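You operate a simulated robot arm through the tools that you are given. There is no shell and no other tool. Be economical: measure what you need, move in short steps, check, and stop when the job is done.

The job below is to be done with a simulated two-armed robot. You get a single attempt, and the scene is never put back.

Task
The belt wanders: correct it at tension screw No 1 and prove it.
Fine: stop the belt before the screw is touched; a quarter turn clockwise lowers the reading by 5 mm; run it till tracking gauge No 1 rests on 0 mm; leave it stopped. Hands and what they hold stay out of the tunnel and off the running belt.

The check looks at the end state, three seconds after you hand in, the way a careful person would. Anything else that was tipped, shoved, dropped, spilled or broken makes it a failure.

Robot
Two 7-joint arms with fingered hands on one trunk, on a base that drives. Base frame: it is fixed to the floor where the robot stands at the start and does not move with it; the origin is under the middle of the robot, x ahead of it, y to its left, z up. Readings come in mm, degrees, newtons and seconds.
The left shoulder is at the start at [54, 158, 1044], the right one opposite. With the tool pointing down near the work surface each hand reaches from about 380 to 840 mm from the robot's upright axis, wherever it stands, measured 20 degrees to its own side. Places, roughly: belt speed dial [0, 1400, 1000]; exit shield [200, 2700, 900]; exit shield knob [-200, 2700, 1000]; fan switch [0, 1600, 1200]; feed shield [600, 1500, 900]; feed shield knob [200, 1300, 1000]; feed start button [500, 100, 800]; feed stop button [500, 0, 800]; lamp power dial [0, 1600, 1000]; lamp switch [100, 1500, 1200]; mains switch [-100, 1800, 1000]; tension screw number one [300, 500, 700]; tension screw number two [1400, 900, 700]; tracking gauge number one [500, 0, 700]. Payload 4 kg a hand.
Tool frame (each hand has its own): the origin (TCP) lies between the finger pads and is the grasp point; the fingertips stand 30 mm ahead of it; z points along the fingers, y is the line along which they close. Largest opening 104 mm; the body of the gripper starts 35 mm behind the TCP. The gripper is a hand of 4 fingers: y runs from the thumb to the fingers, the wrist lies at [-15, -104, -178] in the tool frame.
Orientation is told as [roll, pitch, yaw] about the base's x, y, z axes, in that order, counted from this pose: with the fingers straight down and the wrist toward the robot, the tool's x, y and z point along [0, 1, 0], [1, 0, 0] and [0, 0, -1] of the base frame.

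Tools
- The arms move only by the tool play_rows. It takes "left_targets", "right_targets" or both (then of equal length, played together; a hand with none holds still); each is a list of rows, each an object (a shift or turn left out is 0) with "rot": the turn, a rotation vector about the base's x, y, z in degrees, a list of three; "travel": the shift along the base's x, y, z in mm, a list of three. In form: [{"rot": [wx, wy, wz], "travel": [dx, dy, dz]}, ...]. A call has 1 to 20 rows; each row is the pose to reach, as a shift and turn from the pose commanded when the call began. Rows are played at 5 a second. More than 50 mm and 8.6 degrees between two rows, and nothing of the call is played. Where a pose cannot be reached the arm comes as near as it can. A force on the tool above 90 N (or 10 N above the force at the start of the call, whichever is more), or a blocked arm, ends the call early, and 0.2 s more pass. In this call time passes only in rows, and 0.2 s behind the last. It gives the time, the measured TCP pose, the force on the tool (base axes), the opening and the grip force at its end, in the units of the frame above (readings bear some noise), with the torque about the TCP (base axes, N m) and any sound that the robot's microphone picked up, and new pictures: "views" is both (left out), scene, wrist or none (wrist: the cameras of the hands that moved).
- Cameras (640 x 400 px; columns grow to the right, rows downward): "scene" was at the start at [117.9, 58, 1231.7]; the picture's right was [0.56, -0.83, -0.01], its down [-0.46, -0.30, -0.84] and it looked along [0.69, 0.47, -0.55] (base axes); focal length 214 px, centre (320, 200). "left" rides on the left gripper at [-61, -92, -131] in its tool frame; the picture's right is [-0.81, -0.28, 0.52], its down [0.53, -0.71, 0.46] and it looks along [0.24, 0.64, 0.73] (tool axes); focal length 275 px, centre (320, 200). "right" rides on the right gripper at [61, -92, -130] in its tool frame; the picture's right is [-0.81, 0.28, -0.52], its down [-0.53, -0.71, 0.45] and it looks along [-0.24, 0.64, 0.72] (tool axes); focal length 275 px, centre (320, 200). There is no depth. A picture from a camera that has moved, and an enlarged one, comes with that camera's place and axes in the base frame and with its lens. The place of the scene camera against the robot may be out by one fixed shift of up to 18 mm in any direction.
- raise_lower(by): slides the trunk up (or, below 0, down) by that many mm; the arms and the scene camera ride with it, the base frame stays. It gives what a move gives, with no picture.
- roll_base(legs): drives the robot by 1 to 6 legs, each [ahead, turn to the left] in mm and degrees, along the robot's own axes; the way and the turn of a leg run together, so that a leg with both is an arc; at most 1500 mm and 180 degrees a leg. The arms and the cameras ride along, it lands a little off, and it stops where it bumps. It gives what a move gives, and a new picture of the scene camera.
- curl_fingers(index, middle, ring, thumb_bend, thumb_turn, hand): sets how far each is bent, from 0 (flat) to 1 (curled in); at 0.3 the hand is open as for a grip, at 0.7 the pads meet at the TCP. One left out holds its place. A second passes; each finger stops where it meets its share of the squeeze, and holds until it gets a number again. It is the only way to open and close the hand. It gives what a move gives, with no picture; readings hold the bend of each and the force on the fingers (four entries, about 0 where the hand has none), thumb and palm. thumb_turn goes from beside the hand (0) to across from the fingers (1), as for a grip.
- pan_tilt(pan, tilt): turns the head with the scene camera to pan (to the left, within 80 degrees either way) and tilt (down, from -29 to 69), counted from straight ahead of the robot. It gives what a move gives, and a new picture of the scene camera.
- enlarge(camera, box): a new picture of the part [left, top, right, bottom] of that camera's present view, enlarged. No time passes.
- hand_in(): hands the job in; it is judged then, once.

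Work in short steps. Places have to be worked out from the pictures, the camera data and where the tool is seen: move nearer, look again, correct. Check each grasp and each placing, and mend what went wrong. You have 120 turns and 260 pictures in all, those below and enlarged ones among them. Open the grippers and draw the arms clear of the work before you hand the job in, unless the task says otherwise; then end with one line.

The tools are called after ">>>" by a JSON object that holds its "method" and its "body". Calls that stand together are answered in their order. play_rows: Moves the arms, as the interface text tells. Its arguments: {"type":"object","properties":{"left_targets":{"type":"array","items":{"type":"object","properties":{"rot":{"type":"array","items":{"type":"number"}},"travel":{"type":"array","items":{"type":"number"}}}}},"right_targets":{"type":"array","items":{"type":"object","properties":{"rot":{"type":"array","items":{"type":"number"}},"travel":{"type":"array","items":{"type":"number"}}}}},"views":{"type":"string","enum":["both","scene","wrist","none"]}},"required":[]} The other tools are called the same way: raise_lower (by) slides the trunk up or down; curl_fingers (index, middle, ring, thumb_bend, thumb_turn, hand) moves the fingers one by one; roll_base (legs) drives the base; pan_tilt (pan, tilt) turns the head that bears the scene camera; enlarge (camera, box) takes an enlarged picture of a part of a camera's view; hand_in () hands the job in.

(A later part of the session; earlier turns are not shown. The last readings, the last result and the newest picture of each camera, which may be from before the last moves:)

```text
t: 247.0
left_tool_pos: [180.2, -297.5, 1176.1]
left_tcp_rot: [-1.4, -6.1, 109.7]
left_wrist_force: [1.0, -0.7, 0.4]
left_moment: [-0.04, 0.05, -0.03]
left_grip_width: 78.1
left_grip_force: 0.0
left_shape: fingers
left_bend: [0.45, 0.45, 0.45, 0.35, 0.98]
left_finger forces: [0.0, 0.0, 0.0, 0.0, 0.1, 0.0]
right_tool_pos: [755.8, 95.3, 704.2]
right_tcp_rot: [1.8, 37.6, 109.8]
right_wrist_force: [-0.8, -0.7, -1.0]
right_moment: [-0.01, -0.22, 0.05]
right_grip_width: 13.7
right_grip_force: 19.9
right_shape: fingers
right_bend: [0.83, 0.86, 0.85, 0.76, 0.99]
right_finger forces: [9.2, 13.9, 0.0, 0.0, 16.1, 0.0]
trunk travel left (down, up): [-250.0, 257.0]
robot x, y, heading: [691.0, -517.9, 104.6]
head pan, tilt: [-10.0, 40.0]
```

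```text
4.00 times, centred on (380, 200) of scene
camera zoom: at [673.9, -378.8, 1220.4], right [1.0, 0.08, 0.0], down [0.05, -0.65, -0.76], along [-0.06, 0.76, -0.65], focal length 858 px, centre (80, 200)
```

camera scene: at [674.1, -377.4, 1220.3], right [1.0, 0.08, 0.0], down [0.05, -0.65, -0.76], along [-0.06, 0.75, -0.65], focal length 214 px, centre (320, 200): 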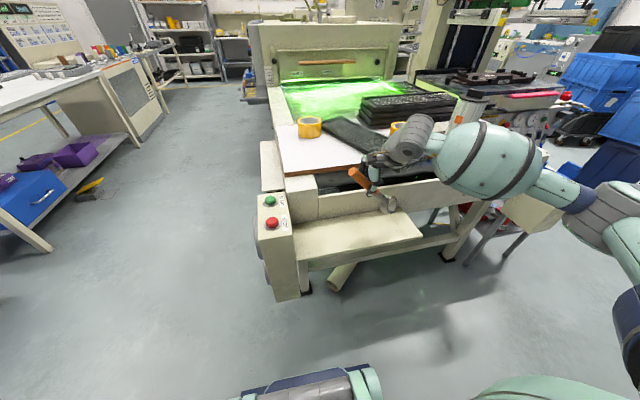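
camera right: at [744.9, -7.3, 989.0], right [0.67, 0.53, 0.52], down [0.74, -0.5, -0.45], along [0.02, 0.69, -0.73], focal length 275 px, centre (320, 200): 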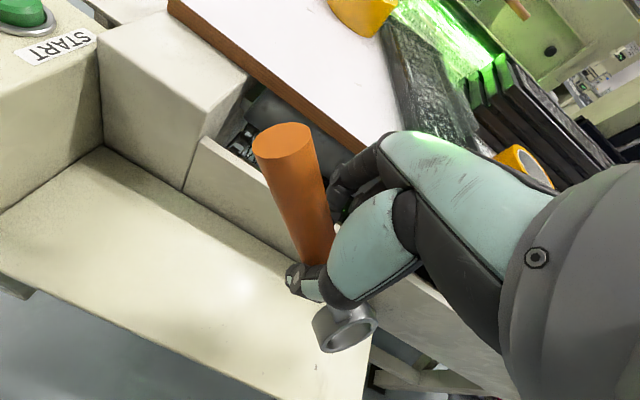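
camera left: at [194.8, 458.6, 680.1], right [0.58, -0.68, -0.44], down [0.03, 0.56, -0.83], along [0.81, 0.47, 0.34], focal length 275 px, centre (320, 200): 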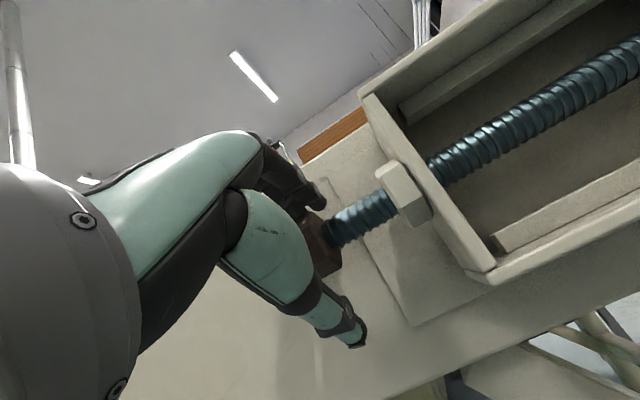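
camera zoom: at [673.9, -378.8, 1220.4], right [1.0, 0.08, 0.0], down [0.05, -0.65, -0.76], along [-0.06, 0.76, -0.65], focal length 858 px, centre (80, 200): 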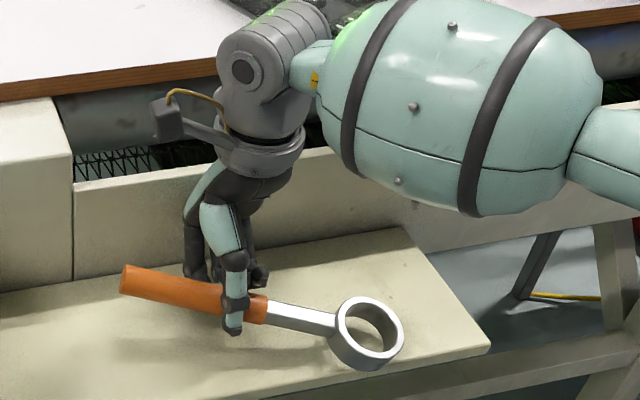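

Nearly flat. I yaw +8° to bring the ring further from the front edge, and lower a few mm.

>>> {"method": "play_rows", "body": {"right_targets": [{"rot": [0, 0, 4], "travel": [0, 0, 2]}, {"rot": [0, 0, 9], "travel": [0, 1, 0]}, {"rot": [0, 0, 9], "travel": [0, 1, -6]}, {"rot": [0, 0, 9], "travel": [0, 1, -11]}], "views": "none"}}

>>> {"method": "enlarge", "body": {"camera": "scene", "box": [310, 150, 450, 250]}}

```text
t: 248.0
left_tool_pos: [180.9, -297.4, 1176.2]
left_tcp_rot: [-1.5, -6.0, 109.7]
left_wrist_force: [0.0, 0.2, 0.4]
left_moment: [-0.01, 0.01, -0.02]
left_grip_width: 78.0
left_grip_force: 0.0
left_shape: fingers
left_bend: [0.45, 0.45, 0.45, 0.35, 0.98]
left_finger forces: [0.1, 0.1, 0.0, 0.0, 0.1, 0.1]
right_tool_pos: [755.7, 96.1, 692.0]
right_tcp_rot: [1.8, 37.7, 118.8]
right_wrist_force: [-0.5, 0.1, -0.6]
right_moment: [-0.04, -0.22, -0.07]
right_grip_width: 13.0
right_grip_force: 18.1
right_shape: fingers
right_bend: [0.83, 0.86, 0.85, 0.77, 0.98]
right_finger forces: [10.6, 9.5, 0.0, 0.1, 15.2, 0.0]
trunk travel left (down, up): [-250.0, 257.0]
robot x, y, heading: [694.5, -516.5, 104.7]
head pan, tilt: [-10.0, 40.0]
```

```text
4.00 times, centred on (380, 200) of scene
camera zoom: at [673.7, -378.5, 1220.4], right [1.0, 0.08, 0.0], down [0.05, -0.65, -0.76], along [-0.06, 0.76, -0.65], focal length 858 px, centre (80, 200)
```

zoom: 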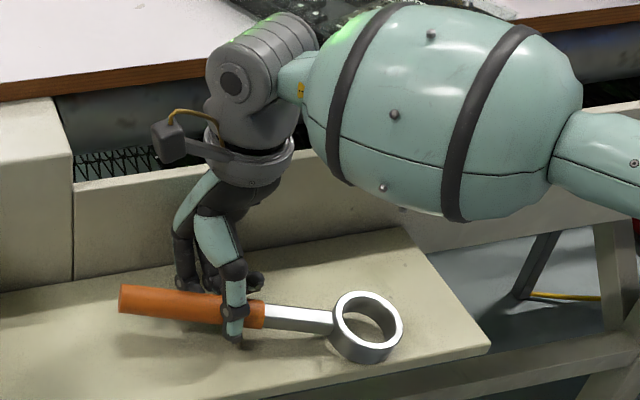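

Practically flat. I lower a last 6 mm and open the fingers.

>>> {"method": "play_rows", "body": {"right_targets": [{"travel": [0, 0, -3]}, {"travel": [0, 0, -6]}], "views": "none"}}

>>> {"method": "curl_fingers", "body": {"hand": "right", "index": 0.55, "middle": 0.55, "ring": 0.55, "thumb_bend": 0.4}}

>>> {"method": "enlarge", "body": {"camera": "scene", "box": [310, 150, 450, 250]}}

```text
t: 248.6
left_tool_pos: [181.0, -297.9, 1175.6]
left_tcp_rot: [-1.5, -6.0, 109.7]
left_wrist_force: [-0.9, 0.5, -0.1]
left_moment: [0.02, -0.01, 0.02]
left_grip_width: 77.9
left_grip_force: 0.1
left_shape: fingers
left_bend: [0.45, 0.45, 0.45, 0.35, 0.98]
left_finger forces: [0.1, 0.0, 0.0, 0.1, 0.0, 0.0]
right_tool_pos: [755.5, 96.8, 686.4]
right_tcp_rot: [1.9, 37.5, 118.7]
right_wrist_force: [-0.4, 0.3, 0.3]
right_moment: [-0.06, -0.25, -0.07]
right_grip_width: 12.9
right_grip_force: 18.1
right_shape: fingers
right_bend: [0.82, 0.86, 0.85, 0.77, 0.98]
right_finger forces: [11.5, 9.6, 0.0, 0.0, 15.3, 0.1]
trunk travel left (down, up): [-250.0, 257.0]
robot x, y, heading: [694.0, -515.9, 104.6]
head pan, tilt: [-10.0, 40.0]
```

```text
t: 249.6
left_tool_pos: [180.2, -300.3, 1175.4]
left_tcp_rot: [-1.5, -6.1, 109.7]
left_wrist_force: [0.8, -0.2, -1.2]
left_moment: [0.02, -0.02, -0.01]
left_grip_width: 77.8
left_grip_force: 0.1
left_shape: fingers
left_bend: [0.45, 0.45, 0.45, 0.35, 0.98]
left_finger forces: [0.0, 0.0, 0.1, 0.0, 0.0, 0.1]
right_tool_pos: [754.1, 98.2, 692.4]
right_tcp_rot: [1.7, 36.9, 118.7]
right_wrist_force: [-0.2, 3.3, 38.3]
right_moment: [0.49, -0.31, -0.04]
right_grip_width: 41.9
right_grip_force: 19.0
right_shape: fingers
right_bend: [0.71, 0.75, 0.62, 0.4, 0.99]
right_finger forces: [9.2, 19.6, 9.4, 0.0, 0.1, 0.1]
trunk travel left (down, up): [-250.0, 257.0]
robot x, y, heading: [695.0, -516.8, 104.6]
head pan, tilt: [-10.0, 40.0]
```

```text
4.00 times, centred on (380, 200) of scene
camera zoom: at [673.5, -382.8, 1221.0], right [1.0, 0.08, 0.0], down [0.05, -0.65, -0.76], along [-0.06, 0.76, -0.65], focal length 858 px, centre (80, 200)
```

zoom: 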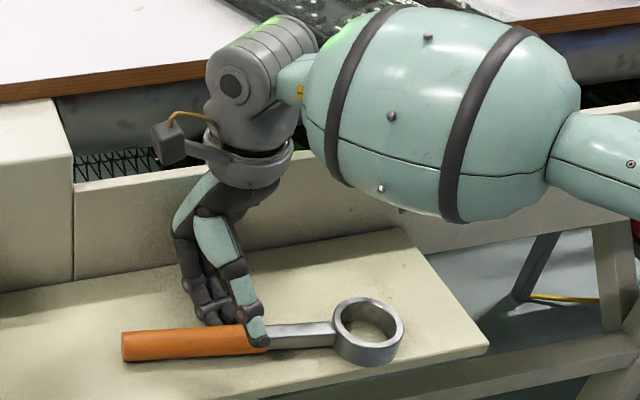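

The wrench lies flat. The fingers press on the ledge, so I raise the hand, then open and withdraw.

>>> {"method": "play_rows", "body": {"right_targets": [{"travel": [0, 3, 8]}, {"travel": [0, 6, 18]}], "views": "none"}}

>>> {"method": "curl_fingers", "body": {"hand": "right", "index": 0.5, "middle": 0.5, "ring": 0.5, "thumb_bend": 0.3}}

>>> {"method": "enlarge", "body": {"camera": "scene", "box": [310, 150, 450, 250]}}

```text
t: 250.2
left_tool_pos: [181.6, -296.2, 1175.0]
left_tcp_rot: [-1.4, -5.9, 109.7]
left_wrist_force: [0.0, 1.3, -0.2]
left_moment: [0.02, 0.01, 0.0]
left_grip_width: 78.0
left_grip_force: 0.0
left_shape: fingers
left_bend: [0.45, 0.45, 0.45, 0.35, 0.98]
left_finger forces: [0.1, 0.1, 0.0, 0.1, 0.0, 0.0]
right_tool_pos: [756.5, 101.5, 702.0]
right_tcp_rot: [1.8, 37.8, 118.8]
right_wrist_force: [0.8, -0.9, 4.4]
right_moment: [-0.07, -0.08, -0.03]
right_grip_width: 53.5
right_grip_force: 2.7
right_shape: fingers
right_bend: [0.59, 0.57, 0.56, 0.4, 0.99]
right_finger forces: [2.2, 1.8, 0.3, 0.0, 0.0, 0.1]
trunk travel left (down, up): [-250.0, 257.0]
robot x, y, heading: [694.7, -516.3, 104.6]
head pan, tilt: [-10.0, 40.0]
```

```text
t: 251.2
left_tool_pos: [180.5, -297.2, 1176.0]
left_tcp_rot: [-1.4, -6.0, 109.7]
left_wrist_force: [-0.9, -0.1, -0.7]
left_moment: [0.03, -0.02, 0.01]
left_grip_width: 77.6
left_grip_force: 0.0
left_shape: fingers
left_bend: [0.45, 0.45, 0.45, 0.35, 0.98]
left_finger forces: [0.0, 0.1, 0.1, 0.0, 0.0, 0.0]
right_tool_pos: [754.5, 102.2, 704.5]
right_tcp_rot: [1.8, 37.5, 118.7]
right_wrist_force: [1.7, -3.1, 8.6]
right_moment: [-0.04, -0.14, -0.02]
right_grip_width: 70.4
right_grip_force: 4.4
right_shape: fingers
right_bend: [0.55, 0.53, 0.52, 0.3, 0.98]
right_finger forces: [3.9, 2.9, 1.5, 0.0, 0.0, 0.0]
trunk travel left (down, up): [-250.0, 257.0]
robot x, y, heading: [693.6, -515.7, 104.4]
head pan, tilt: [-10.0, 40.0]
```

```text
4.00 times, centred on (380, 200) of scene
camera zoom: at [673.9, -379.9, 1220.6], right [1.0, 0.08, 0.0], down [0.05, -0.65, -0.76], along [-0.06, 0.76, -0.65], focal length 858 px, centre (80, 200)
```

zoom: 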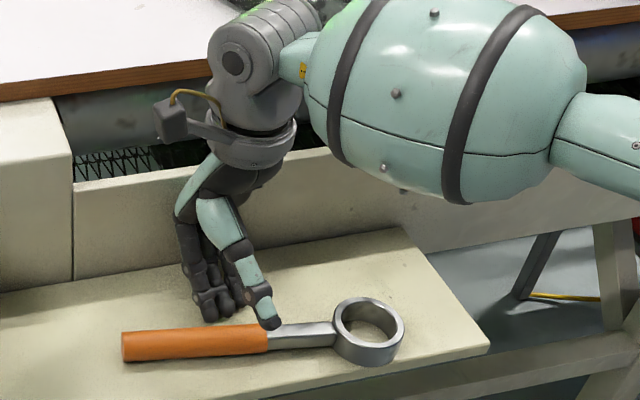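

The hand is clear of the handle. I lift straight up, then back toward me to upright.

>>> {"method": "play_rows", "body": {"right_targets": [{"travel": [0, 0, 15]}, {"travel": [0, 0, 45]}, {"rot": [6, 1.8, -1], "travel": [0, -10, 90]}, {"rot": [13, 3.8, -3], "travel": [0, -40, 130]}, {"rot": [20, 5.9, -5], "travel": [-5, -70, 170]}, {"rot": [27, 8, -7], "travel": [-10, -100, 210]}, {"rot": [34, 10, -9], "travel": [-15, -130, 250]}, {"rot": [36, 10.6, -10], "travel": [-20, -150, 285]}], "views": "scene"}}

>>> {"method": "enlarge", "body": {"camera": "scene", "box": [290, 150, 430, 250]}}

```text
refused: row 5 steps farther than a row can; nothing moved
```

```text
4.00 times, centred on (360, 200) of scene
camera zoom: at [673.9, -379.9, 1220.6], right [1.0, 0.08, 0.0], down [0.05, -0.65, -0.76], along [-0.06, 0.76, -0.65], focal length 858 px, centre (160, 200)
```

zoom: 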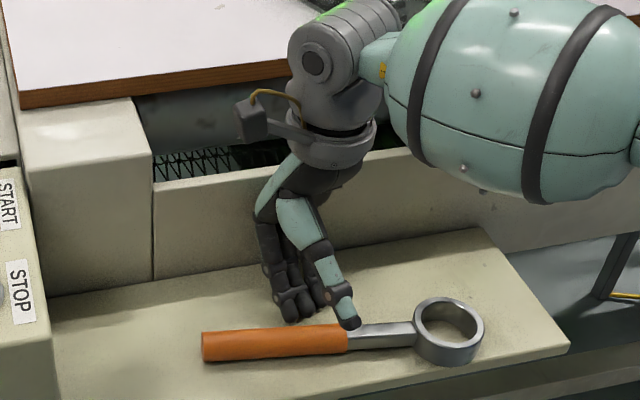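

>>> {"method": "play_rows", "body": {"right_targets": [{"travel": [0, 0, 15]}, {"travel": [0, 0, 45]}, {"rot": [6, 1.8, -1], "travel": [0, -5, 85]}, {"rot": [13, 3.8, -3], "travel": [0, -25, 115]}, {"rot": [20, 5.9, -5], "travel": [-5, -50, 145]}, {"rot": [27, 8, -7], "travel": [-10, -75, 175]}, {"rot": [34, 10, -9], "travel": [-15, -100, 205]}, {"rot": [36, 10.6, -10], "travel": [-20, -125, 240]}, {"rot": [36, 10.6, -10], "travel": [-20, -140, 280]}], "views": "scene"}}

```text
t: 253.2
left_tool_pos: [180.5, -296.9, 1176.6]
left_tcp_rot: [-1.4, -6.0, 109.7]
left_wrist_force: [0.0, -0.8, -0.4]
left_moment: [0.01, -0.02, 0.01]
left_grip_width: 78.0
left_grip_force: 0.1
left_shape: fingers
left_bend: [0.45, 0.45, 0.45, 0.35, 0.98]
left_finger forces: [0.0, 0.1, 0.0, 0.1, 0.0, 0.0]
right_tool_pos: [736.0, -38.3, 982.0]
right_tcp_rot: [-2.6, 0.2, 106.9]
right_wrist_force: [-1.0, 0.2, -0.1]
right_moment: [-0.01, -0.01, 0.0]
right_grip_width: 77.3
right_grip_force: 0.1
right_shape: fingers
right_bend: [0.5, 0.5, 0.5, 0.3, 0.98]
right_finger forces: [0.0, 0.0, 0.0, 0.1, 0.1, 0.0]
trunk travel left (down, up): [-250.0, 257.0]
robot x, y, heading: [693.5, -518.0, 104.8]
head pan, tilt: [-10.0, 40.0]
camera scene: at [673.6, -379.5, 1220.5], right [1.0, 0.08, 0.0], down [0.05, -0.65, -0.76], along [-0.06, 0.76, -0.65], focal length 214 px, centre (320, 200)
```

scene: 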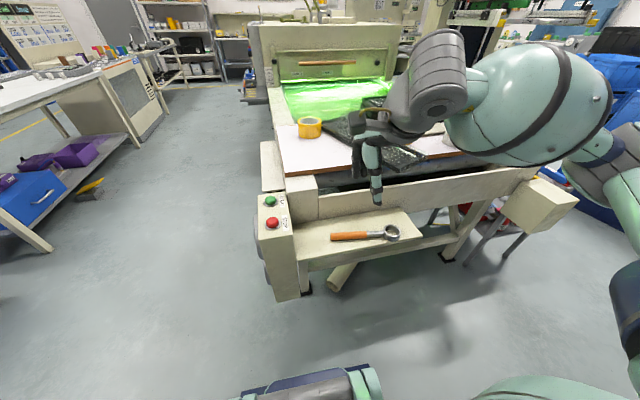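

The wrench is back in place. I drive back to the stance near the screw, from which buttons, gauge and screw are all within reach and view.

>>> {"method": "roll_base", "body": {"legs": [[0, 75], [245, 0], [245, 0], [0, -61], [275, 0], [275, 0]]}}

>>> {"method": "roll_base", "body": {"legs": [[274, 0], [0, -102]]}}

>>> {"method": "pan_tilt", "body": {"pan": 0, "tilt": 42}}

>>> {"method": "curl_fingers", "body": {"hand": "right", "index": 0.7, "middle": 0.7, "ring": 0.7, "thumb_bend": 0.7}}

```text
t: 263.0
left_tool_pos: [-359.8, -392.0, 1187.0]
left_tcp_rot: [-1.7, -8.1, 123.4]
left_wrist_force: [-0.1, 0.8, -0.1]
left_moment: [0.02, -0.06, 0.03]
left_grip_width: 77.9
left_grip_force: 0.0
left_shape: fingers
left_bend: [0.45, 0.45, 0.45, 0.35, 0.98]
left_finger forces: [0.1, 0.0, 0.1, 0.0, 0.0, 0.0]
right_tool_pos: [116.8, -4.3, 996.8]
right_tcp_rot: [-2.8, -1.7, 120.7]
right_wrist_force: [0.1, 0.8, -1.6]
right_moment: [-0.03, -0.05, 0.03]
right_grip_width: 77.7
right_grip_force: 0.0
right_shape: fingers
right_bend: [0.5, 0.5, 0.5, 0.3, 0.98]
right_finger forces: [0.0, 0.0, 0.1, 0.2, 0.1, 0.0]
trunk travel left (down, up): [-250.0, 257.0]
robot x, y, heading: [173.0, -452.3, 115.9]
head pan, tilt: [-10.0, 40.0]
stopped in leg 5: the robot was blocked; the commanded pose is now the measured one
camera scene: at [138.4, -355.4, 1223.7], right [0.96, 0.27, 0.0], down [0.17, -0.61, -0.78], along [-0.21, 0.75, -0.63], focal length 214 px, centre (320, 200)
```

scene: 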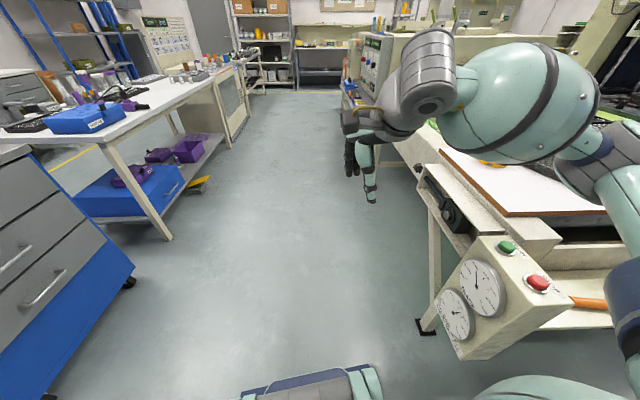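

```text
t: 269.2
left_tool_pos: [242.1, 302.8, 1184.0]
left_tcp_rot: [-1.6, -7.2, 21.2]
left_wrist_force: [0.0, 0.0, 0.4]
left_moment: [0.0, 0.01, 0.02]
left_grip_width: 77.8
left_grip_force: 0.2
left_shape: fingers
left_bend: [0.45, 0.45, 0.45, 0.35, 0.98]
left_finger forces: [0.0, 0.0, 0.0, 0.0, 0.1, 0.0]
right_tool_pos: [517.1, -245.2, 988.8]
right_tcp_rot: [-2.7, -0.6, 18.4]
right_wrist_force: [-0.5, 0.2, 0.3]
right_moment: [0.03, 0.0, -0.02]
right_grip_width: 77.6
right_grip_force: 0.1
right_shape: fingers
right_bend: [0.5, 0.5, 0.5, 0.3, 0.98]
right_finger forces: [0.1, 0.1, 0.1, 0.0, 0.1, 0.0]
trunk travel left (down, up): [-250.0, 257.0]
robot x, y, heading: [41.5, -193.9, 13.7]
head pan, tilt: [-10.0, 40.0]
camera scene: at [172.3, -170.4, 1220.4], right [0.06, -1.0, 0.0], down [-0.65, -0.04, -0.76], along [0.76, 0.04, -0.65], focal length 214 px, centre (320, 200)
```

scene: 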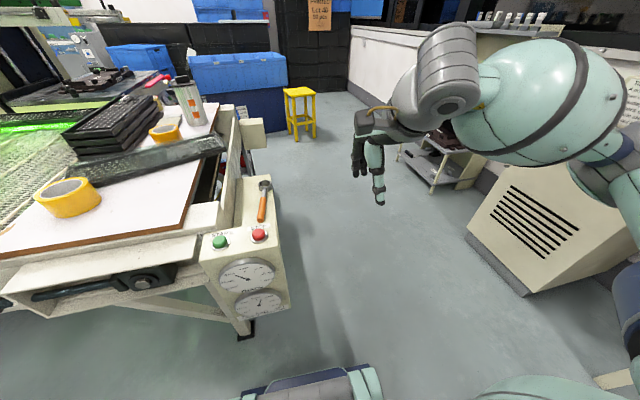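

```text
t: 269.9
left_tool_pos: [227.1, 297.9, 1189.5]
left_tcp_rot: [-1.5, -7.9, 21.1]
left_wrist_force: [-0.6, -0.5, -0.3]
left_moment: [0.01, 0.04, -0.02]
left_grip_width: 78.0
left_grip_force: 0.1
left_shape: fingers
left_bend: [0.45, 0.45, 0.45, 0.35, 0.98]
left_finger forces: [0.0, 0.0, 0.0, 0.0, 0.0, 0.1]
right_tool_pos: [503.4, -249.2, 994.5]
right_tcp_rot: [-2.8, -1.4, 18.4]
right_wrist_force: [-0.1, -1.3, 0.5]
right_moment: [0.03, -0.01, 0.02]
right_grip_width: 77.6
right_grip_force: 0.1
right_shape: fingers
right_bend: [0.5, 0.5, 0.5, 0.3, 0.98]
right_finger forces: [0.0, 0.0, 0.1, 0.1, 0.0, 0.1]
trunk travel left (down, up): [-250.0, 257.0]
robot x, y, heading: [44.0, -195.4, 13.7]
head pan, tilt: [0.0, 42.0]
camera scene: at [168.0, -157.0, 1217.6], right [0.23, -0.97, 0.0], down [-0.66, -0.16, -0.73], along [0.71, 0.17, -0.68], focal length 214 px, centre (320, 200)
```

scene: 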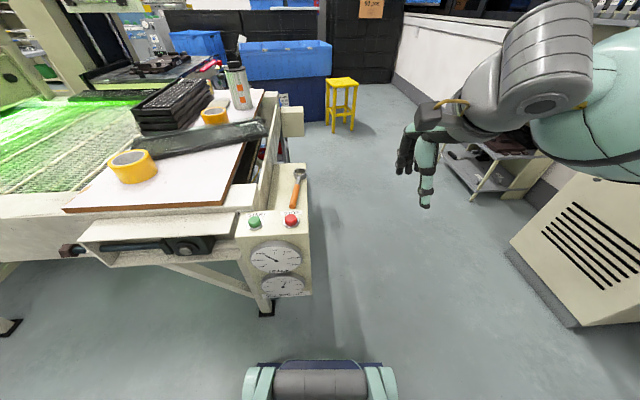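

```text
t: 270.9
left_tool_pos: [229.8, 298.0, 1187.8]
left_tcp_rot: [-1.6, -7.7, 21.1]
left_wrist_force: [0.2, 0.5, -0.3]
left_moment: [-0.03, 0.04, 0.04]
left_grip_width: 78.3
left_grip_force: 0.2
left_shape: fingers
left_bend: [0.45, 0.45, 0.45, 0.35, 0.98]
left_finger forces: [0.0, 0.0, 0.0, 0.0, 0.0, 0.1]
right_tool_pos: [503.8, -249.5, 993.8]
right_tcp_rot: [-2.8, -1.5, 18.4]
right_wrist_force: [0.0, -0.2, -0.5]
right_moment: [0.0, -0.01, 0.02]
right_grip_width: 1.5
right_grip_force: 0.0
right_shape: fingers
right_bend: [0.7, 0.7, 0.7, 0.7, 1.0]
right_finger forces: [0.1, 0.1, 0.0, 0.1, 0.1, 0.0]
trunk travel left (down, up): [-250.0, 257.0]
robot x, y, heading: [43.9, -196.3, 13.2]
head pan, tilt: [0.0, 42.0]
```

I stopped nearer the button box, which suits: the left hand can reach both buttons and the gauge is in view. I close the left hand and bring it over START.

>>> {"method": "curl_fingers", "body": {"hand": "left", "index": 0.7, "middle": 0.7, "ring": 0.7, "thumb_bend": 0.7}}

>>> {"method": "play_rows", "body": {"left_targets": [{"rot": [-0.3, 0.7, 0], "travel": [26, -21, -25]}, {"rot": [-0.6, 1.4, 0], "travel": [51, -41, -55]}, {"rot": [-0.8, 2.2, 0], "travel": [77, -62, -85]}, {"rot": [-1.1, 2.9, 0], "travel": [102, -83, -115]}, {"rot": [-1.4, 3.6, 0], "travel": [128, -104, -145]}, {"rot": [-1.7, 4.3, 0], "travel": [153, -124, -178]}, {"rot": [-2, 5, 0], "travel": [179, -145, -212]}, {"rot": [-2.2, 5.8, 0], "travel": [204, -166, -246]}, {"rot": [-2.5, 6.5, 0], "travel": [230, -186, -282]}, {"rot": [-2.8, 7.2, 0], "travel": [255, -207, -318]}], "views": "both"}}

```text
t: 271.9
left_tool_pos: [228.8, 297.0, 1189.0]
left_tcp_rot: [-1.5, -7.7, 21.2]
left_wrist_force: [0.2, -0.5, 0.0]
left_moment: [0.0, -0.01, 0.03]
left_grip_width: 1.8
left_grip_force: 0.0
left_shape: fingers
left_bend: [0.7, 0.7, 0.7, 0.7, 1.0]
left_finger forces: [0.2, 0.0, 0.0, 0.0, 0.0, 0.0]
right_tool_pos: [504.1, -248.9, 993.7]
right_tcp_rot: [-2.8, -1.3, 18.4]
right_wrist_force: [-0.1, -0.2, -0.2]
right_moment: [0.01, 0.01, -0.02]
right_grip_width: 1.6
right_grip_force: 0.0
right_shape: fingers
right_bend: [0.7, 0.7, 0.7, 0.7, 1.0]
right_finger forces: [0.0, 0.0, 0.0, 0.0, 0.1, 0.0]
trunk travel left (down, up): [-250.0, 257.0]
robot x, y, heading: [45.7, -197.1, 13.3]
head pan, tilt: [0.0, 42.0]
```

```text
t: 274.1
left_tool_pos: [483.5, 91.2, 866.9]
left_tcp_rot: [-1.5, 0.0, 21.1]
left_wrist_force: [-0.8, 0.1, 0.5]
left_moment: [0.01, 0.05, 0.02]
left_grip_width: 1.5
left_grip_force: 0.1
left_shape: fingers
left_bend: [0.7, 0.7, 0.7, 0.7, 1.0]
left_finger forces: [0.1, 0.0, 0.1, 0.0, 0.0, 0.1]
right_tool_pos: [506.4, -248.1, 992.0]
right_tcp_rot: [-2.8, -1.3, 18.5]
right_wrist_force: [0.3, 0.6, -0.2]
right_moment: [0.0, 0.03, 0.0]
right_grip_width: 1.6
right_grip_force: 0.0
right_shape: fingers
right_bend: [0.7, 0.7, 0.7, 0.7, 1.0]
right_finger forces: [0.1, 0.0, 0.1, 0.0, 0.0, 0.1]
trunk travel left (down, up): [-250.0, 257.0]
robot x, y, heading: [45.7, -192.1, 13.7]
head pan, tilt: [0.0, 42.0]
camera scene: at [170.9, -156.0, 1217.2], right [0.23, -0.97, 0.0], down [-0.66, -0.16, -0.73], along [0.71, 0.17, -0.68], focal length 214 px, centre (320, 200)
camera left: at [416.8, 3.6, 999.2], right [0.04, -0.87, -0.49], down [-0.85, 0.23, -0.47], along [0.52, 0.44, -0.73], focal length 275 px, centre (320, 200)
```

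scene: 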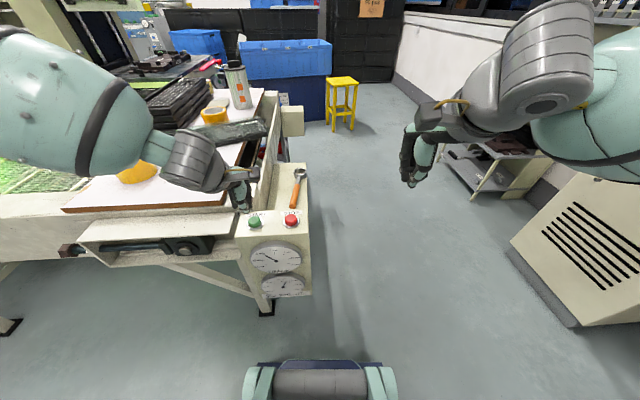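
left: 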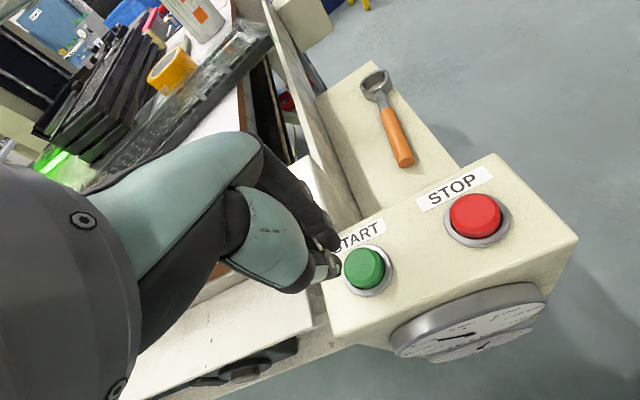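

START sits at [486,82,798]. I shift 9 mm and press down.

>>> {"method": "play_rows", "body": {"left_targets": [{"travel": [0, -9, -15]}, {"travel": [-1, -9, -30]}, {"travel": [-1, -9, -38]}, {"travel": [-1, -9, -44]}, {"travel": [-1, -9, -49]}, {"travel": [-1, -9, -53]}, {"travel": [-1, -9, -20]}, {"travel": [-1, -9, 25]}], "views": "scene"}}

>>> {"method": "enlarge", "body": {"camera": "scene", "box": [230, 205, 330, 305]}}

```text
t: 275.9
left_tool_pos: [479.2, 83.0, 895.5]
left_tcp_rot: [-1.5, -0.1, 21.1]
left_wrist_force: [-0.8, 0.0, 0.4]
left_moment: [0.04, 0.02, -0.01]
left_grip_width: 1.0
left_grip_force: 0.0
left_shape: fingers
left_bend: [0.7, 0.7, 0.7, 0.7, 1.0]
left_finger forces: [0.0, 0.0, 0.2, 0.1, 0.0, 0.0]
right_tool_pos: [504.1, -248.4, 994.5]
right_tcp_rot: [-2.8, -1.5, 18.4]
right_wrist_force: [-0.1, 0.1, 0.2]
right_moment: [0.0, 0.0, -0.02]
right_grip_width: 1.8
right_grip_force: 0.2
right_shape: fingers
right_bend: [0.7, 0.7, 0.7, 0.7, 1.0]
right_finger forces: [0.0, 0.0, 0.0, 0.0, 0.0, 0.0]
trunk travel left (down, up): [-250.0, 257.0]
robot x, y, heading: [44.4, -193.0, 13.4]
head pan, tilt: [0.0, 42.0]
camera scene: at [167.2, -157.0, 1217.7], right [0.23, -0.97, 0.0], down [-0.66, -0.16, -0.74], along [0.72, 0.17, -0.68], focal length 214 px, centre (320, 200)
```

scene: 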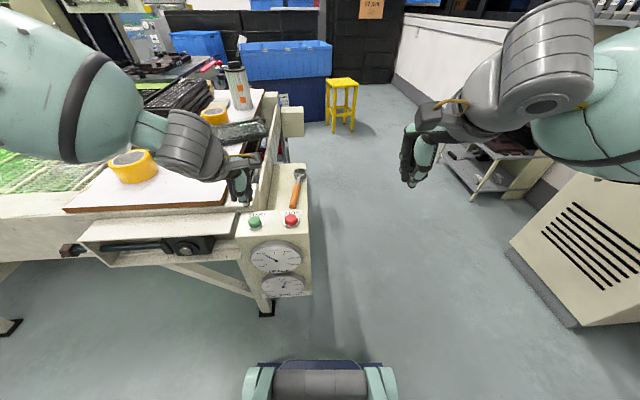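

```text
4.00 times, centred on (280, 255) of scene
camera zoom: at [167.2, -157.0, 1217.7], right [0.23, -0.97, 0.0], down [-0.66, -0.16, -0.74], along [0.72, 0.17, -0.68], focal length 858 px, centre (480, -20)
```

zoom: 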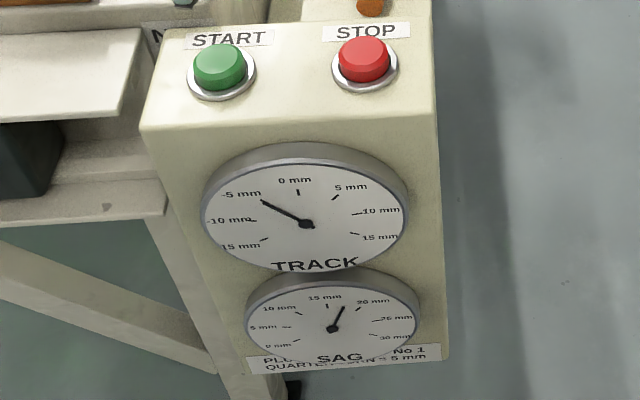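

SAG changed with the screw (now ~18). I wait a few seconds to see whether the belt runs and TRACK moves.

>>> {"method": "play_rows", "body": {"left_targets": [{"travel": [0, 0, 1]}, {"travel": [0, 0, 2]}, {"travel": [0, 0, 3]}, {"travel": [0, 0, 4]}, {"travel": [0, 0, 5]}, {"travel": [0, 0, 5]}, {"travel": [0, 0, 5]}, {"travel": [0, 0, 5]}, {"travel": [0, 0, 5]}, {"travel": [0, 0, 5]}], "views": "none"}}

>>> {"method": "enlarge", "body": {"camera": "scene", "box": [230, 205, 330, 305]}}

>>> {"method": "enlarge", "body": {"camera": "scene", "box": [0, 70, 140, 220]}}

```text
t: 278.1
left_tool_pos: [481.8, 83.8, 899.7]
left_tcp_rot: [-1.6, 0.0, 21.1]
left_wrist_force: [0.0, 0.6, -0.1]
left_moment: [0.0, -0.01, 0.02]
left_grip_width: 1.1
left_grip_force: 0.1
left_shape: fingers
left_bend: [0.7, 0.7, 0.7, 0.7, 1.0]
left_finger forces: [0.1, 0.0, 0.0, 0.0, 0.1, 0.0]
right_tool_pos: [505.8, -248.5, 993.2]
right_tcp_rot: [-2.9, -1.5, 18.3]
right_wrist_force: [0.0, 0.8, 0.3]
right_moment: [0.04, 0.0, -0.02]
right_grip_width: 1.5
right_grip_force: 0.1
right_shape: fingers
right_bend: [0.7, 0.7, 0.7, 0.7, 1.0]
right_finger forces: [0.0, 0.1, 0.1, 0.0, 0.1, 0.1]
trunk travel left (down, up): [-250.0, 257.0]
robot x, y, heading: [45.6, -193.3, 13.5]
head pan, tilt: [0.0, 42.0]
```

```text
4.00 times, centred on (280, 255) of scene
camera zoom: at [169.1, -156.0, 1217.5], right [0.23, -0.97, 0.0], down [-0.66, -0.16, -0.73], along [0.71, 0.17, -0.68], focal length 858 px, centre (480, -20)
```

zoom: 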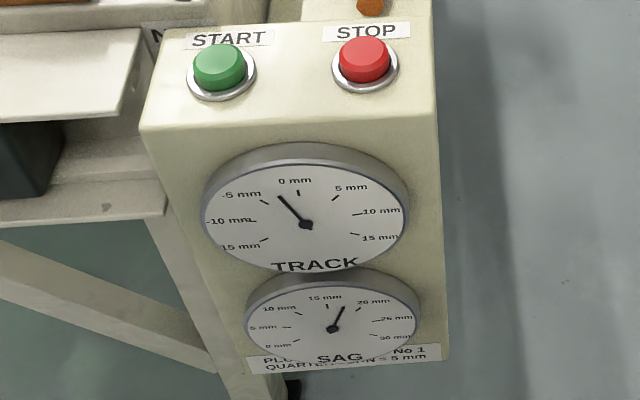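

```text
2.67 times, centred on (70, 145) of scene
camera zoom: at [169.1, -156.0, 1217.5], right [0.23, -0.97, 0.0], down [-0.66, -0.16, -0.73], along [0.71, 0.17, -0.68], focal length 572 px, centre (987, 347)
```

zoom: 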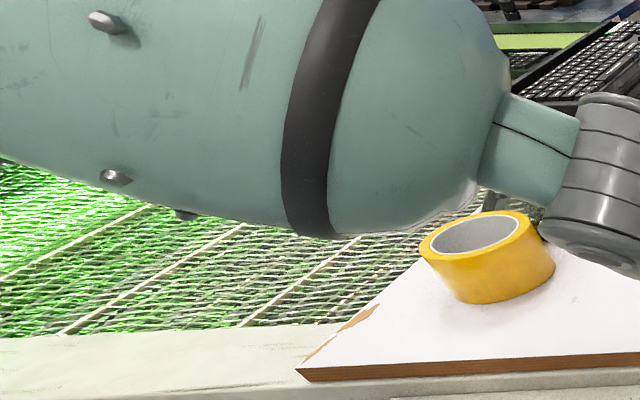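

The belt runs and TRACK moves up toward 0. I keep waiting.

>>> {"method": "play_rows", "body": {"left_targets": [{"travel": [0, -5, 1]}, {"travel": [0, -10, 2]}, {"travel": [0, -15, 3]}, {"travel": [0, -20, 4]}, {"travel": [0, -25, 5]}, {"travel": [2, -30, 5]}, {"travel": [4, -35, 5]}, {"travel": [6, -40, 5]}, {"travel": [8, -45, 5]}, {"travel": [10, -50, 5]}, {"travel": [12, -55, 5]}, {"travel": [14, -60, 5]}, {"travel": [16, -65, 5]}, {"travel": [18, -70, 5]}, {"travel": [20, -75, 5]}, {"travel": [22, -80, 5]}, {"travel": [22, -80, 5]}, {"travel": [22, -80, 5]}, {"travel": [22, -80, 5]}, {"travel": [22, -80, 5]}], "views": "none"}}

>>> {"method": "enlarge", "body": {"camera": "scene", "box": [230, 205, 330, 305]}}

```text
t: 282.3
left_tool_pos: [504.2, 4.5, 903.6]
left_tcp_rot: [-1.7, 0.1, 21.0]
left_wrist_force: [-0.5, -0.9, -0.5]
left_moment: [-0.01, -0.01, 0.0]
left_grip_width: 1.1
left_grip_force: 0.1
left_shape: fingers
left_bend: [0.7, 0.7, 0.7, 0.7, 1.0]
left_finger forces: [0.0, 0.0, 0.0, 0.0, 0.0, 0.0]
right_tool_pos: [504.5, -247.9, 993.4]
right_tcp_rot: [-2.8, -1.5, 18.4]
right_wrist_force: [-0.7, 0.4, -0.1]
right_moment: [0.02, -0.03, 0.02]
right_grip_width: 1.4
right_grip_force: 0.1
right_shape: fingers
right_bend: [0.7, 0.7, 0.7, 0.7, 1.0]
right_finger forces: [0.0, 0.0, 0.0, 0.1, 0.0, 0.0]
trunk travel left (down, up): [-250.0, 257.0]
robot x, y, heading: [47.8, -195.1, 13.6]
head pan, tilt: [0.0, 42.0]
```

```text
4.00 times, centred on (280, 255) of scene
camera zoom: at [169.2, -156.0, 1217.5], right [0.23, -0.97, 0.0], down [-0.66, -0.16, -0.73], along [0.71, 0.17, -0.68], focal length 858 px, centre (480, -20)
```

zoom: 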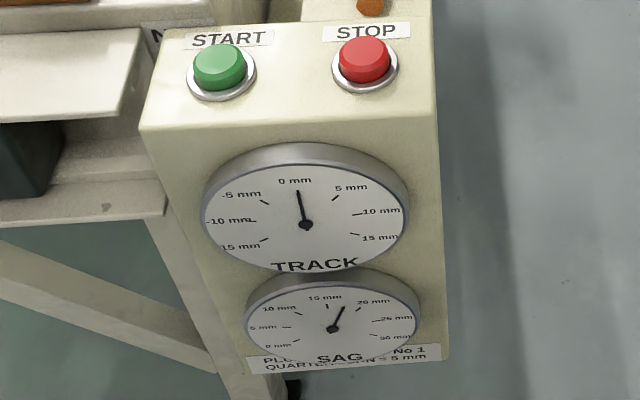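

Near 0 already. I wait until it rests and then zoom tightly.

>>> {"method": "play_rows", "body": {"left_targets": [{"travel": [0, 0, 1]}, {"travel": [0, 0, 1]}, {"travel": [0, 0, 1]}, {"travel": [0, 0, 1]}, {"travel": [0, 0, 1]}, {"travel": [0, 0, 1]}, {"travel": [0, 0, 1]}, {"travel": [0, 0, 1]}, {"travel": [0, 0, 1]}, {"travel": [0, 0, 1]}, {"travel": [0, 0, 1]}, {"travel": [0, 0, 1]}, {"travel": [0, 0, 1]}, {"travel": [0, 0, 1]}, {"travel": [0, 0, 1]}, {"travel": [0, 0, 1]}, {"travel": [0, 0, 1]}, {"travel": [0, 0, 1]}, {"travel": [0, 0, 1]}, {"travel": [0, 0, 0]}], "views": "none"}}

>>> {"method": "enlarge", "body": {"camera": "scene", "box": [260, 235, 310, 280]}}

>>> {"method": "play_rows", "body": {"left_targets": [{"travel": [0, 0, 1]}, {"travel": [0, 0, 1]}, {"travel": [0, 0, 1]}, {"travel": [0, 0, 1]}, {"travel": [0, 0, 1]}, {"travel": [0, 0, 1]}, {"travel": [0, 0, 1]}, {"travel": [0, 0, 1]}, {"travel": [0, 0, 1]}, {"travel": [0, 0, 1]}, {"travel": [0, 0, 1]}, {"travel": [0, 0, 1]}, {"travel": [0, 0, 1]}, {"travel": [0, 0, 1]}, {"travel": [0, 0, 1]}, {"travel": [0, 0, 1]}, {"travel": [0, 0, 1]}, {"travel": [0, 0, 1]}, {"travel": [0, 0, 1]}, {"travel": [0, 0, 0]}], "views": "none"}}

>>> {"method": "enlarge", "body": {"camera": "scene", "box": [245, 235, 315, 280]}}

```text
t: 286.5
left_tool_pos: [504.5, 5.5, 904.7]
left_tcp_rot: [-1.7, -0.1, 21.0]
left_wrist_force: [0.2, -0.5, -0.4]
left_moment: [0.01, 0.01, -0.05]
left_grip_width: 1.0
left_grip_force: 0.0
left_shape: fingers
left_bend: [0.7, 0.7, 0.7, 0.7, 1.0]
left_finger forces: [0.0, 0.0, 0.0, 0.0, 0.1, 0.0]
right_tool_pos: [505.2, -248.6, 992.9]
right_tcp_rot: [-2.8, -1.4, 18.5]
right_wrist_force: [-0.9, -0.2, 0.9]
right_moment: [0.05, 0.0, 0.01]
right_grip_width: 1.5
right_grip_force: 0.1
right_shape: fingers
right_bend: [0.7, 0.7, 0.7, 0.7, 1.0]
right_finger forces: [0.0, 0.1, 0.0, 0.0, 0.0, 0.0]
trunk travel left (down, up): [-250.0, 257.0]
robot x, y, heading: [48.7, -195.1, 13.3]
head pan, tilt: [0.0, 42.0]
```

```text
8.89 times, centred on (285, 258) of scene
camera zoom: at [169.2, -156.0, 1217.5], right [0.23, -0.97, 0.0], down [-0.66, -0.16, -0.73], along [0.71, 0.17, -0.68], focal length 1906 px, centre (631, -311)
```

zoom: 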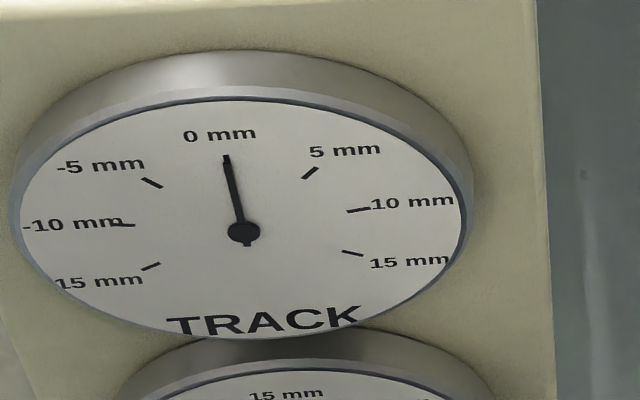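

```text
t: 290.7
left_tool_pos: [502.5, 5.0, 903.7]
left_tcp_rot: [-1.8, 0.1, 21.0]
left_wrist_force: [-0.1, -0.1, 0.6]
left_moment: [-0.04, 0.0, -0.01]
left_grip_width: 1.3
left_grip_force: 0.0
left_shape: fingers
left_bend: [0.7, 0.7, 0.7, 0.7, 1.0]
left_finger forces: [0.1, 0.0, 0.0, 0.0, 0.1, 0.0]
right_tool_pos: [506.1, -249.3, 992.8]
right_tcp_rot: [-2.9, -1.4, 18.4]
right_wrist_force: [0.0, -0.3, 0.0]
right_moment: [0.05, 0.02, -0.01]
right_grip_width: 1.9
right_grip_force: 0.1
right_shape: fingers
right_bend: [0.7, 0.7, 0.7, 0.7, 1.0]
right_finger forces: [0.0, 0.0, 0.1, 0.1, 0.1, 0.0]
trunk travel left (down, up): [-250.0, 257.0]
robot x, y, heading: [41.9, -192.9, 13.5]
head pan, tilt: [0.0, 42.0]
```

```text
8.89 times, centred on (280, 258) of scene
camera zoom: at [169.2, -156.0, 1217.5], right [0.23, -0.97, 0.0], down [-0.66, -0.16, -0.73], along [0.71, 0.17, -0.68], focal length 1906 px, centre (676, -311)
```

zoom: 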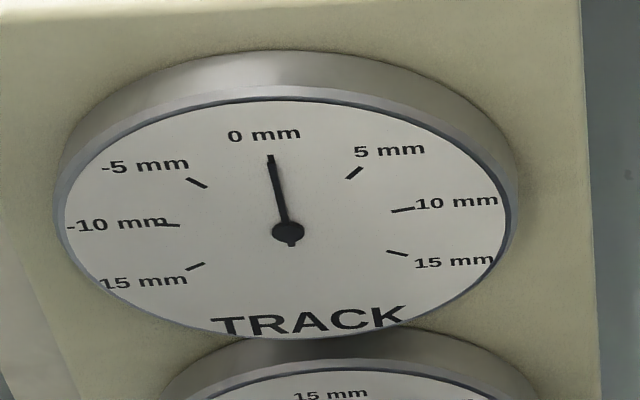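

TRACK rests exactly on the 0 tick, unchanged over 4 s. Now I press STOP and retract.

>>> {"method": "play_rows", "body": {"left_targets": [{"travel": [5, -1, -30]}, {"travel": [5, -1, -60]}, {"travel": [5, -1, -72]}, {"travel": [5, -1, -79]}, {"travel": [5, -1, -85]}, {"travel": [5, -1, -90]}, {"travel": [5, -1, -60]}, {"travel": [0, 5, -15]}, {"travel": [-20, 20, 30]}], "views": "scene"}}

>>> {"method": "enlarge", "body": {"camera": "scene", "box": [0, 140, 60, 200]}}

>>> {"method": "play_rows", "body": {"left_targets": [{"travel": [-10, 5, 20]}, {"travel": [-20, 15, 50]}, {"travel": [-30, 20, 85]}, {"travel": [-50, 30, 115]}], "views": "none"}}

>>> {"method": "enlarge", "body": {"camera": "scene", "box": [0, 140, 60, 200]}}

```text
refused: row 9 steps farther than a row can; nothing moved
```

```text
6.67 times, centred on (30, 170) of scene
camera zoom: at [169.2, -156.0, 1217.5], right [0.23, -0.97, 0.0], down [-0.66, -0.16, -0.73], along [0.71, 0.17, -0.68], focal length 1430 px, centre (2253, 400)
```

zoom: 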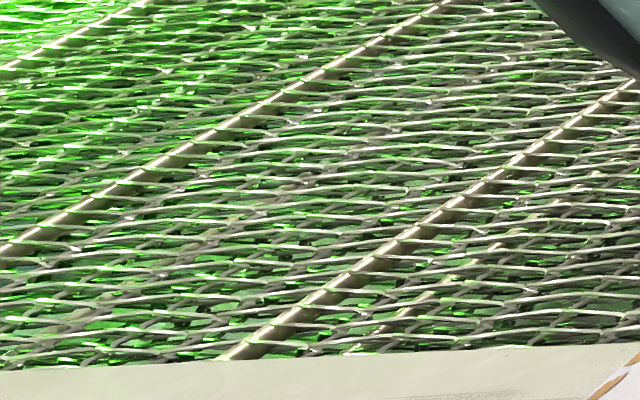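

```text
t: 291.7
left_tool_pos: [451.7, 34.9, 1021.3]
left_tcp_rot: [-1.6, 0.0, 21.1]
left_wrist_force: [-0.6, 0.0, -0.3]
left_moment: [0.0, 0.01, 0.02]
left_grip_width: 1.1
left_grip_force: 0.0
left_shape: fingers
left_bend: [0.7, 0.7, 0.7, 0.7, 1.0]
left_finger forces: [0.1, 0.0, 0.1, 0.0, 0.1, 0.0]
right_tool_pos: [504.1, -248.7, 994.1]
right_tcp_rot: [-2.9, -1.5, 18.3]
right_wrist_force: [-0.2, -0.8, -0.2]
right_moment: [0.0, 0.01, 0.01]
right_grip_width: 1.5
right_grip_force: 0.0
right_shape: fingers
right_bend: [0.7, 0.7, 0.7, 0.7, 1.0]
right_finger forces: [0.1, 0.0, 0.0, 0.0, 0.0, 0.0]
trunk travel left (down, up): [-250.0, 257.0]
robot x, y, heading: [43.9, -193.8, 13.5]
head pan, tilt: [0.0, 42.0]
```

```text
6.67 times, centred on (30, 170) of scene
camera zoom: at [167.2, -155.5, 1217.7], right [0.23, -0.97, 0.0], down [-0.66, -0.16, -0.74], along [0.72, 0.17, -0.68], focal length 1430 px, centre (2253, 400)
```

zoom: 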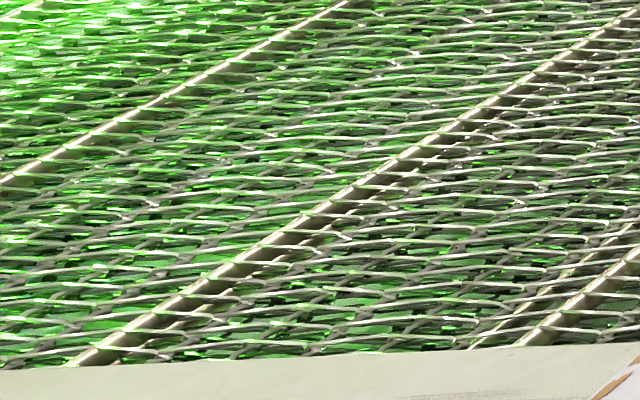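

The press call was refused (step too long) so the belt still runs. I now bring the hand back over STOP and press.

>>> {"method": "play_rows", "body": {"left_targets": [{"travel": [15, -8, -40]}, {"travel": [35, -20, -80]}, {"travel": [55, -30, -115]}, {"travel": [56, -31, -150]}, {"travel": [56, -31, -180]}, {"travel": [56, -31, -190]}, {"travel": [56, -31, -198]}, {"travel": [56, -31, -203]}, {"travel": [56, -31, -208]}, {"travel": [56, -31, -180]}, {"travel": [56, -31, -140]}, {"travel": [45, -25, -100]}, {"travel": [25, -15, -60]}, {"travel": [0, 0, -20]}], "views": "none"}}

>>> {"method": "enlarge", "body": {"camera": "scene", "box": [0, 140, 60, 200]}}

>>> {"method": "play_rows", "body": {"left_targets": [{"travel": [0, 0, 20]}, {"travel": [-10, 5, 50]}], "views": "none"}}

>>> {"method": "enlarge", "body": {"camera": "scene", "box": [0, 140, 60, 200]}}

>>> {"method": "enlarge", "body": {"camera": "scene", "box": [230, 205, 330, 305]}}

```text
t: 294.7
left_tool_pos: [450.5, 33.9, 999.4]
left_tcp_rot: [-1.6, -0.1, 21.0]
left_wrist_force: [-0.4, 0.0, -0.1]
left_moment: [0.0, -0.01, 0.0]
left_grip_width: 1.1
left_grip_force: 0.1
left_shape: fingers
left_bend: [0.7, 0.7, 0.7, 0.7, 1.0]
left_finger forces: [0.1, 0.1, 0.0, 0.1, 0.1, 0.0]
left hand out of reach, approached as far as the arm can: row 4, 5, 6, 7, 8, 9, 10, 11
right_tool_pos: [502.8, -248.3, 993.7]
right_tcp_rot: [-2.9, -1.5, 18.4]
right_wrist_force: [-0.1, 0.3, 0.2]
right_moment: [0.04, -0.02, 0.01]
right_grip_width: 1.9
right_grip_force: 0.1
right_shape: fingers
right_bend: [0.7, 0.7, 0.7, 0.7, 1.0]
right_finger forces: [0.1, 0.1, 0.0, 0.0, 0.1, 0.1]
trunk travel left (down, up): [-250.0, 257.0]
robot x, y, heading: [45.2, -192.3, 13.7]
head pan, tilt: [0.0, 42.0]
```

```text
6.67 times, centred on (30, 170) of scene
camera zoom: at [166.9, -155.9, 1217.7], right [0.23, -0.97, 0.0], down [-0.66, -0.16, -0.74], along [0.72, 0.17, -0.68], focal length 1430 px, centre (2253, 400)
```

zoom: 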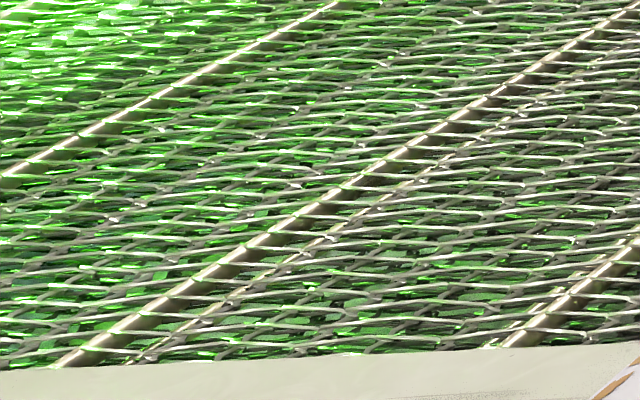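

```text
t: 295.3
left_tool_pos: [443.7, 38.2, 1048.7]
left_tcp_rot: [-1.6, -0.1, 21.1]
left_wrist_force: [-0.4, -0.1, -0.2]
left_moment: [0.03, 0.03, -0.01]
left_grip_width: 1.3
left_grip_force: 0.0
left_shape: fingers
left_bend: [0.7, 0.7, 0.7, 0.7, 1.0]
left_finger forces: [0.0, 0.1, 0.1, 0.0, 0.0, 0.1]
right_tool_pos: [504.1, -248.4, 993.1]
right_tcp_rot: [-2.8, -1.5, 18.5]
right_wrist_force: [-0.4, 0.8, 1.1]
right_moment: [0.01, -0.03, -0.02]
right_grip_width: 1.9
right_grip_force: 0.0
right_shape: fingers
right_bend: [0.7, 0.7, 0.7, 0.7, 1.0]
right_finger forces: [0.0, 0.0, 0.0, 0.0, 0.0, 0.1]
trunk travel left (down, up): [-250.0, 257.0]
robot x, y, heading: [46.3, -193.9, 13.4]
head pan, tilt: [0.0, 42.0]
```

```text
6.67 times, centred on (30, 170) of scene
camera zoom: at [167.4, -156.2, 1217.7], right [0.23, -0.97, 0.0], down [-0.66, -0.16, -0.74], along [0.71, 0.17, -0.68], focal length 1430 px, centre (2253, 400)
```

zoom: 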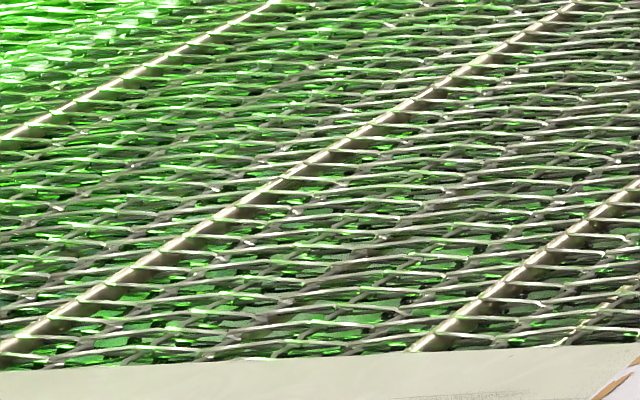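

```text
4.00 times, centred on (280, 255) of scene
camera zoom: at [167.4, -156.2, 1217.7], right [0.23, -0.97, 0.0], down [-0.66, -0.16, -0.74], along [0.71, 0.17, -0.68], focal length 858 px, centre (480, -20)
```

zoom: 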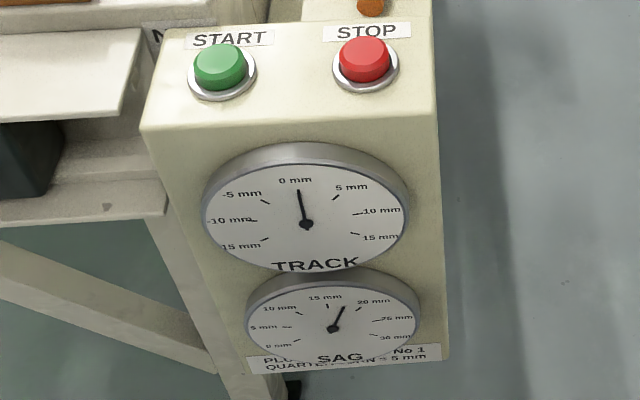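

STOP was out of the left hand's reach (belt still runs). I clear the left hand and use the right hand.

>>> {"method": "play_rows", "body": {"left_targets": [{"travel": [-35, 15, 20]}, {"travel": [-70, 30, 40]}, {"travel": [-105, 55, 50]}, {"travel": [-140, 85, 50]}, {"travel": [-165, 120, 50]}, {"travel": [-180, 160, 50]}], "right_targets": [{"travel": [0, 20, 0]}, {"travel": [0, 60, 0]}, {"travel": [0, 105, -10]}, {"travel": [0, 150, -30]}, {"travel": [0, 195, -50]}, {"travel": [1, 230, -70]}], "views": "none"}}

>>> {"method": "play_rows", "body": {"right_targets": [{"travel": [3, 23, -30]}], "views": "wrist"}}

```text
t: 296.7
left_tool_pos: [264.4, 201.5, 1096.6]
left_tcp_rot: [-1.6, 0.0, 21.0]
left_wrist_force: [0.6, 0.1, -0.4]
left_moment: [-0.05, 0.0, -0.01]
left_grip_width: 1.1
left_grip_force: 0.1
left_shape: fingers
left_bend: [0.7, 0.7, 0.7, 0.7, 1.0]
left_finger forces: [0.0, 0.0, 0.1, 0.0, 0.0, 0.0]
right_tool_pos: [505.1, -17.1, 921.0]
right_tcp_rot: [-3.0, -1.4, 18.5]
right_wrist_force: [0.6, -0.3, 0.1]
right_moment: [-0.01, -0.03, 0.0]
right_grip_width: 1.7
right_grip_force: 0.0
right_shape: fingers
right_bend: [0.7, 0.7, 0.7, 0.7, 1.0]
right_finger forces: [0.0, 0.0, 0.0, 0.0, 0.0, 0.0]
trunk travel left (down, up): [-250.0, 257.0]
robot x, y, heading: [42.2, -190.3, 13.6]
head pan, tilt: [0.0, 42.0]
```

```text
t: 297.1
left_tool_pos: [263.5, 200.0, 1097.3]
left_tcp_rot: [-1.6, 0.1, 21.1]
left_wrist_force: [-0.6, 0.9, -0.1]
left_moment: [-0.03, -0.02, -0.06]
left_grip_width: 1.1
left_grip_force: 0.2
left_shape: fingers
left_bend: [0.7, 0.7, 0.7, 0.7, 1.0]
left_finger forces: [0.0, 0.0, 0.0, 0.1, 0.0, 0.1]
right_tool_pos: [510.0, 8.0, 892.8]
right_tcp_rot: [-2.9, -1.4, 18.4]
right_wrist_force: [0.5, 0.1, 0.2]
right_moment: [-0.02, 0.0, -0.02]
right_grip_width: 1.7
right_grip_force: 0.0
right_shape: fingers
right_bend: [0.7, 0.7, 0.7, 0.7, 1.0]
right_finger forces: [0.0, 0.0, 0.0, 0.1, 0.1, 0.0]
trunk travel left (down, up): [-250.0, 257.0]
robot x, y, heading: [43.3, -194.6, 13.8]
head pan, tilt: [0.0, 42.0]
camera right: at [398.2, 42.4, 1016.7], right [0.5, -0.66, 0.56], down [-0.49, -0.75, -0.44], along [0.72, -0.06, -0.7], focal length 275 px, centre (320, 200)
```

right: 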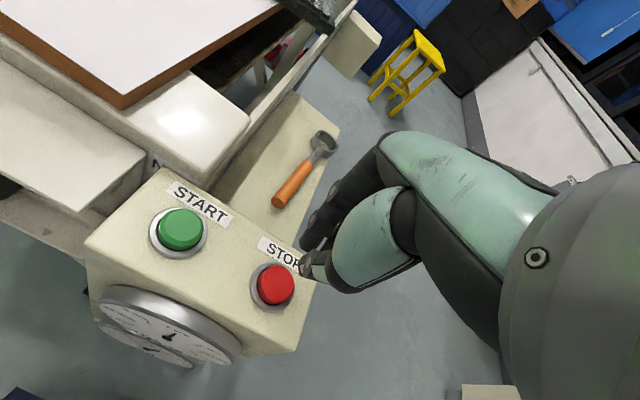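

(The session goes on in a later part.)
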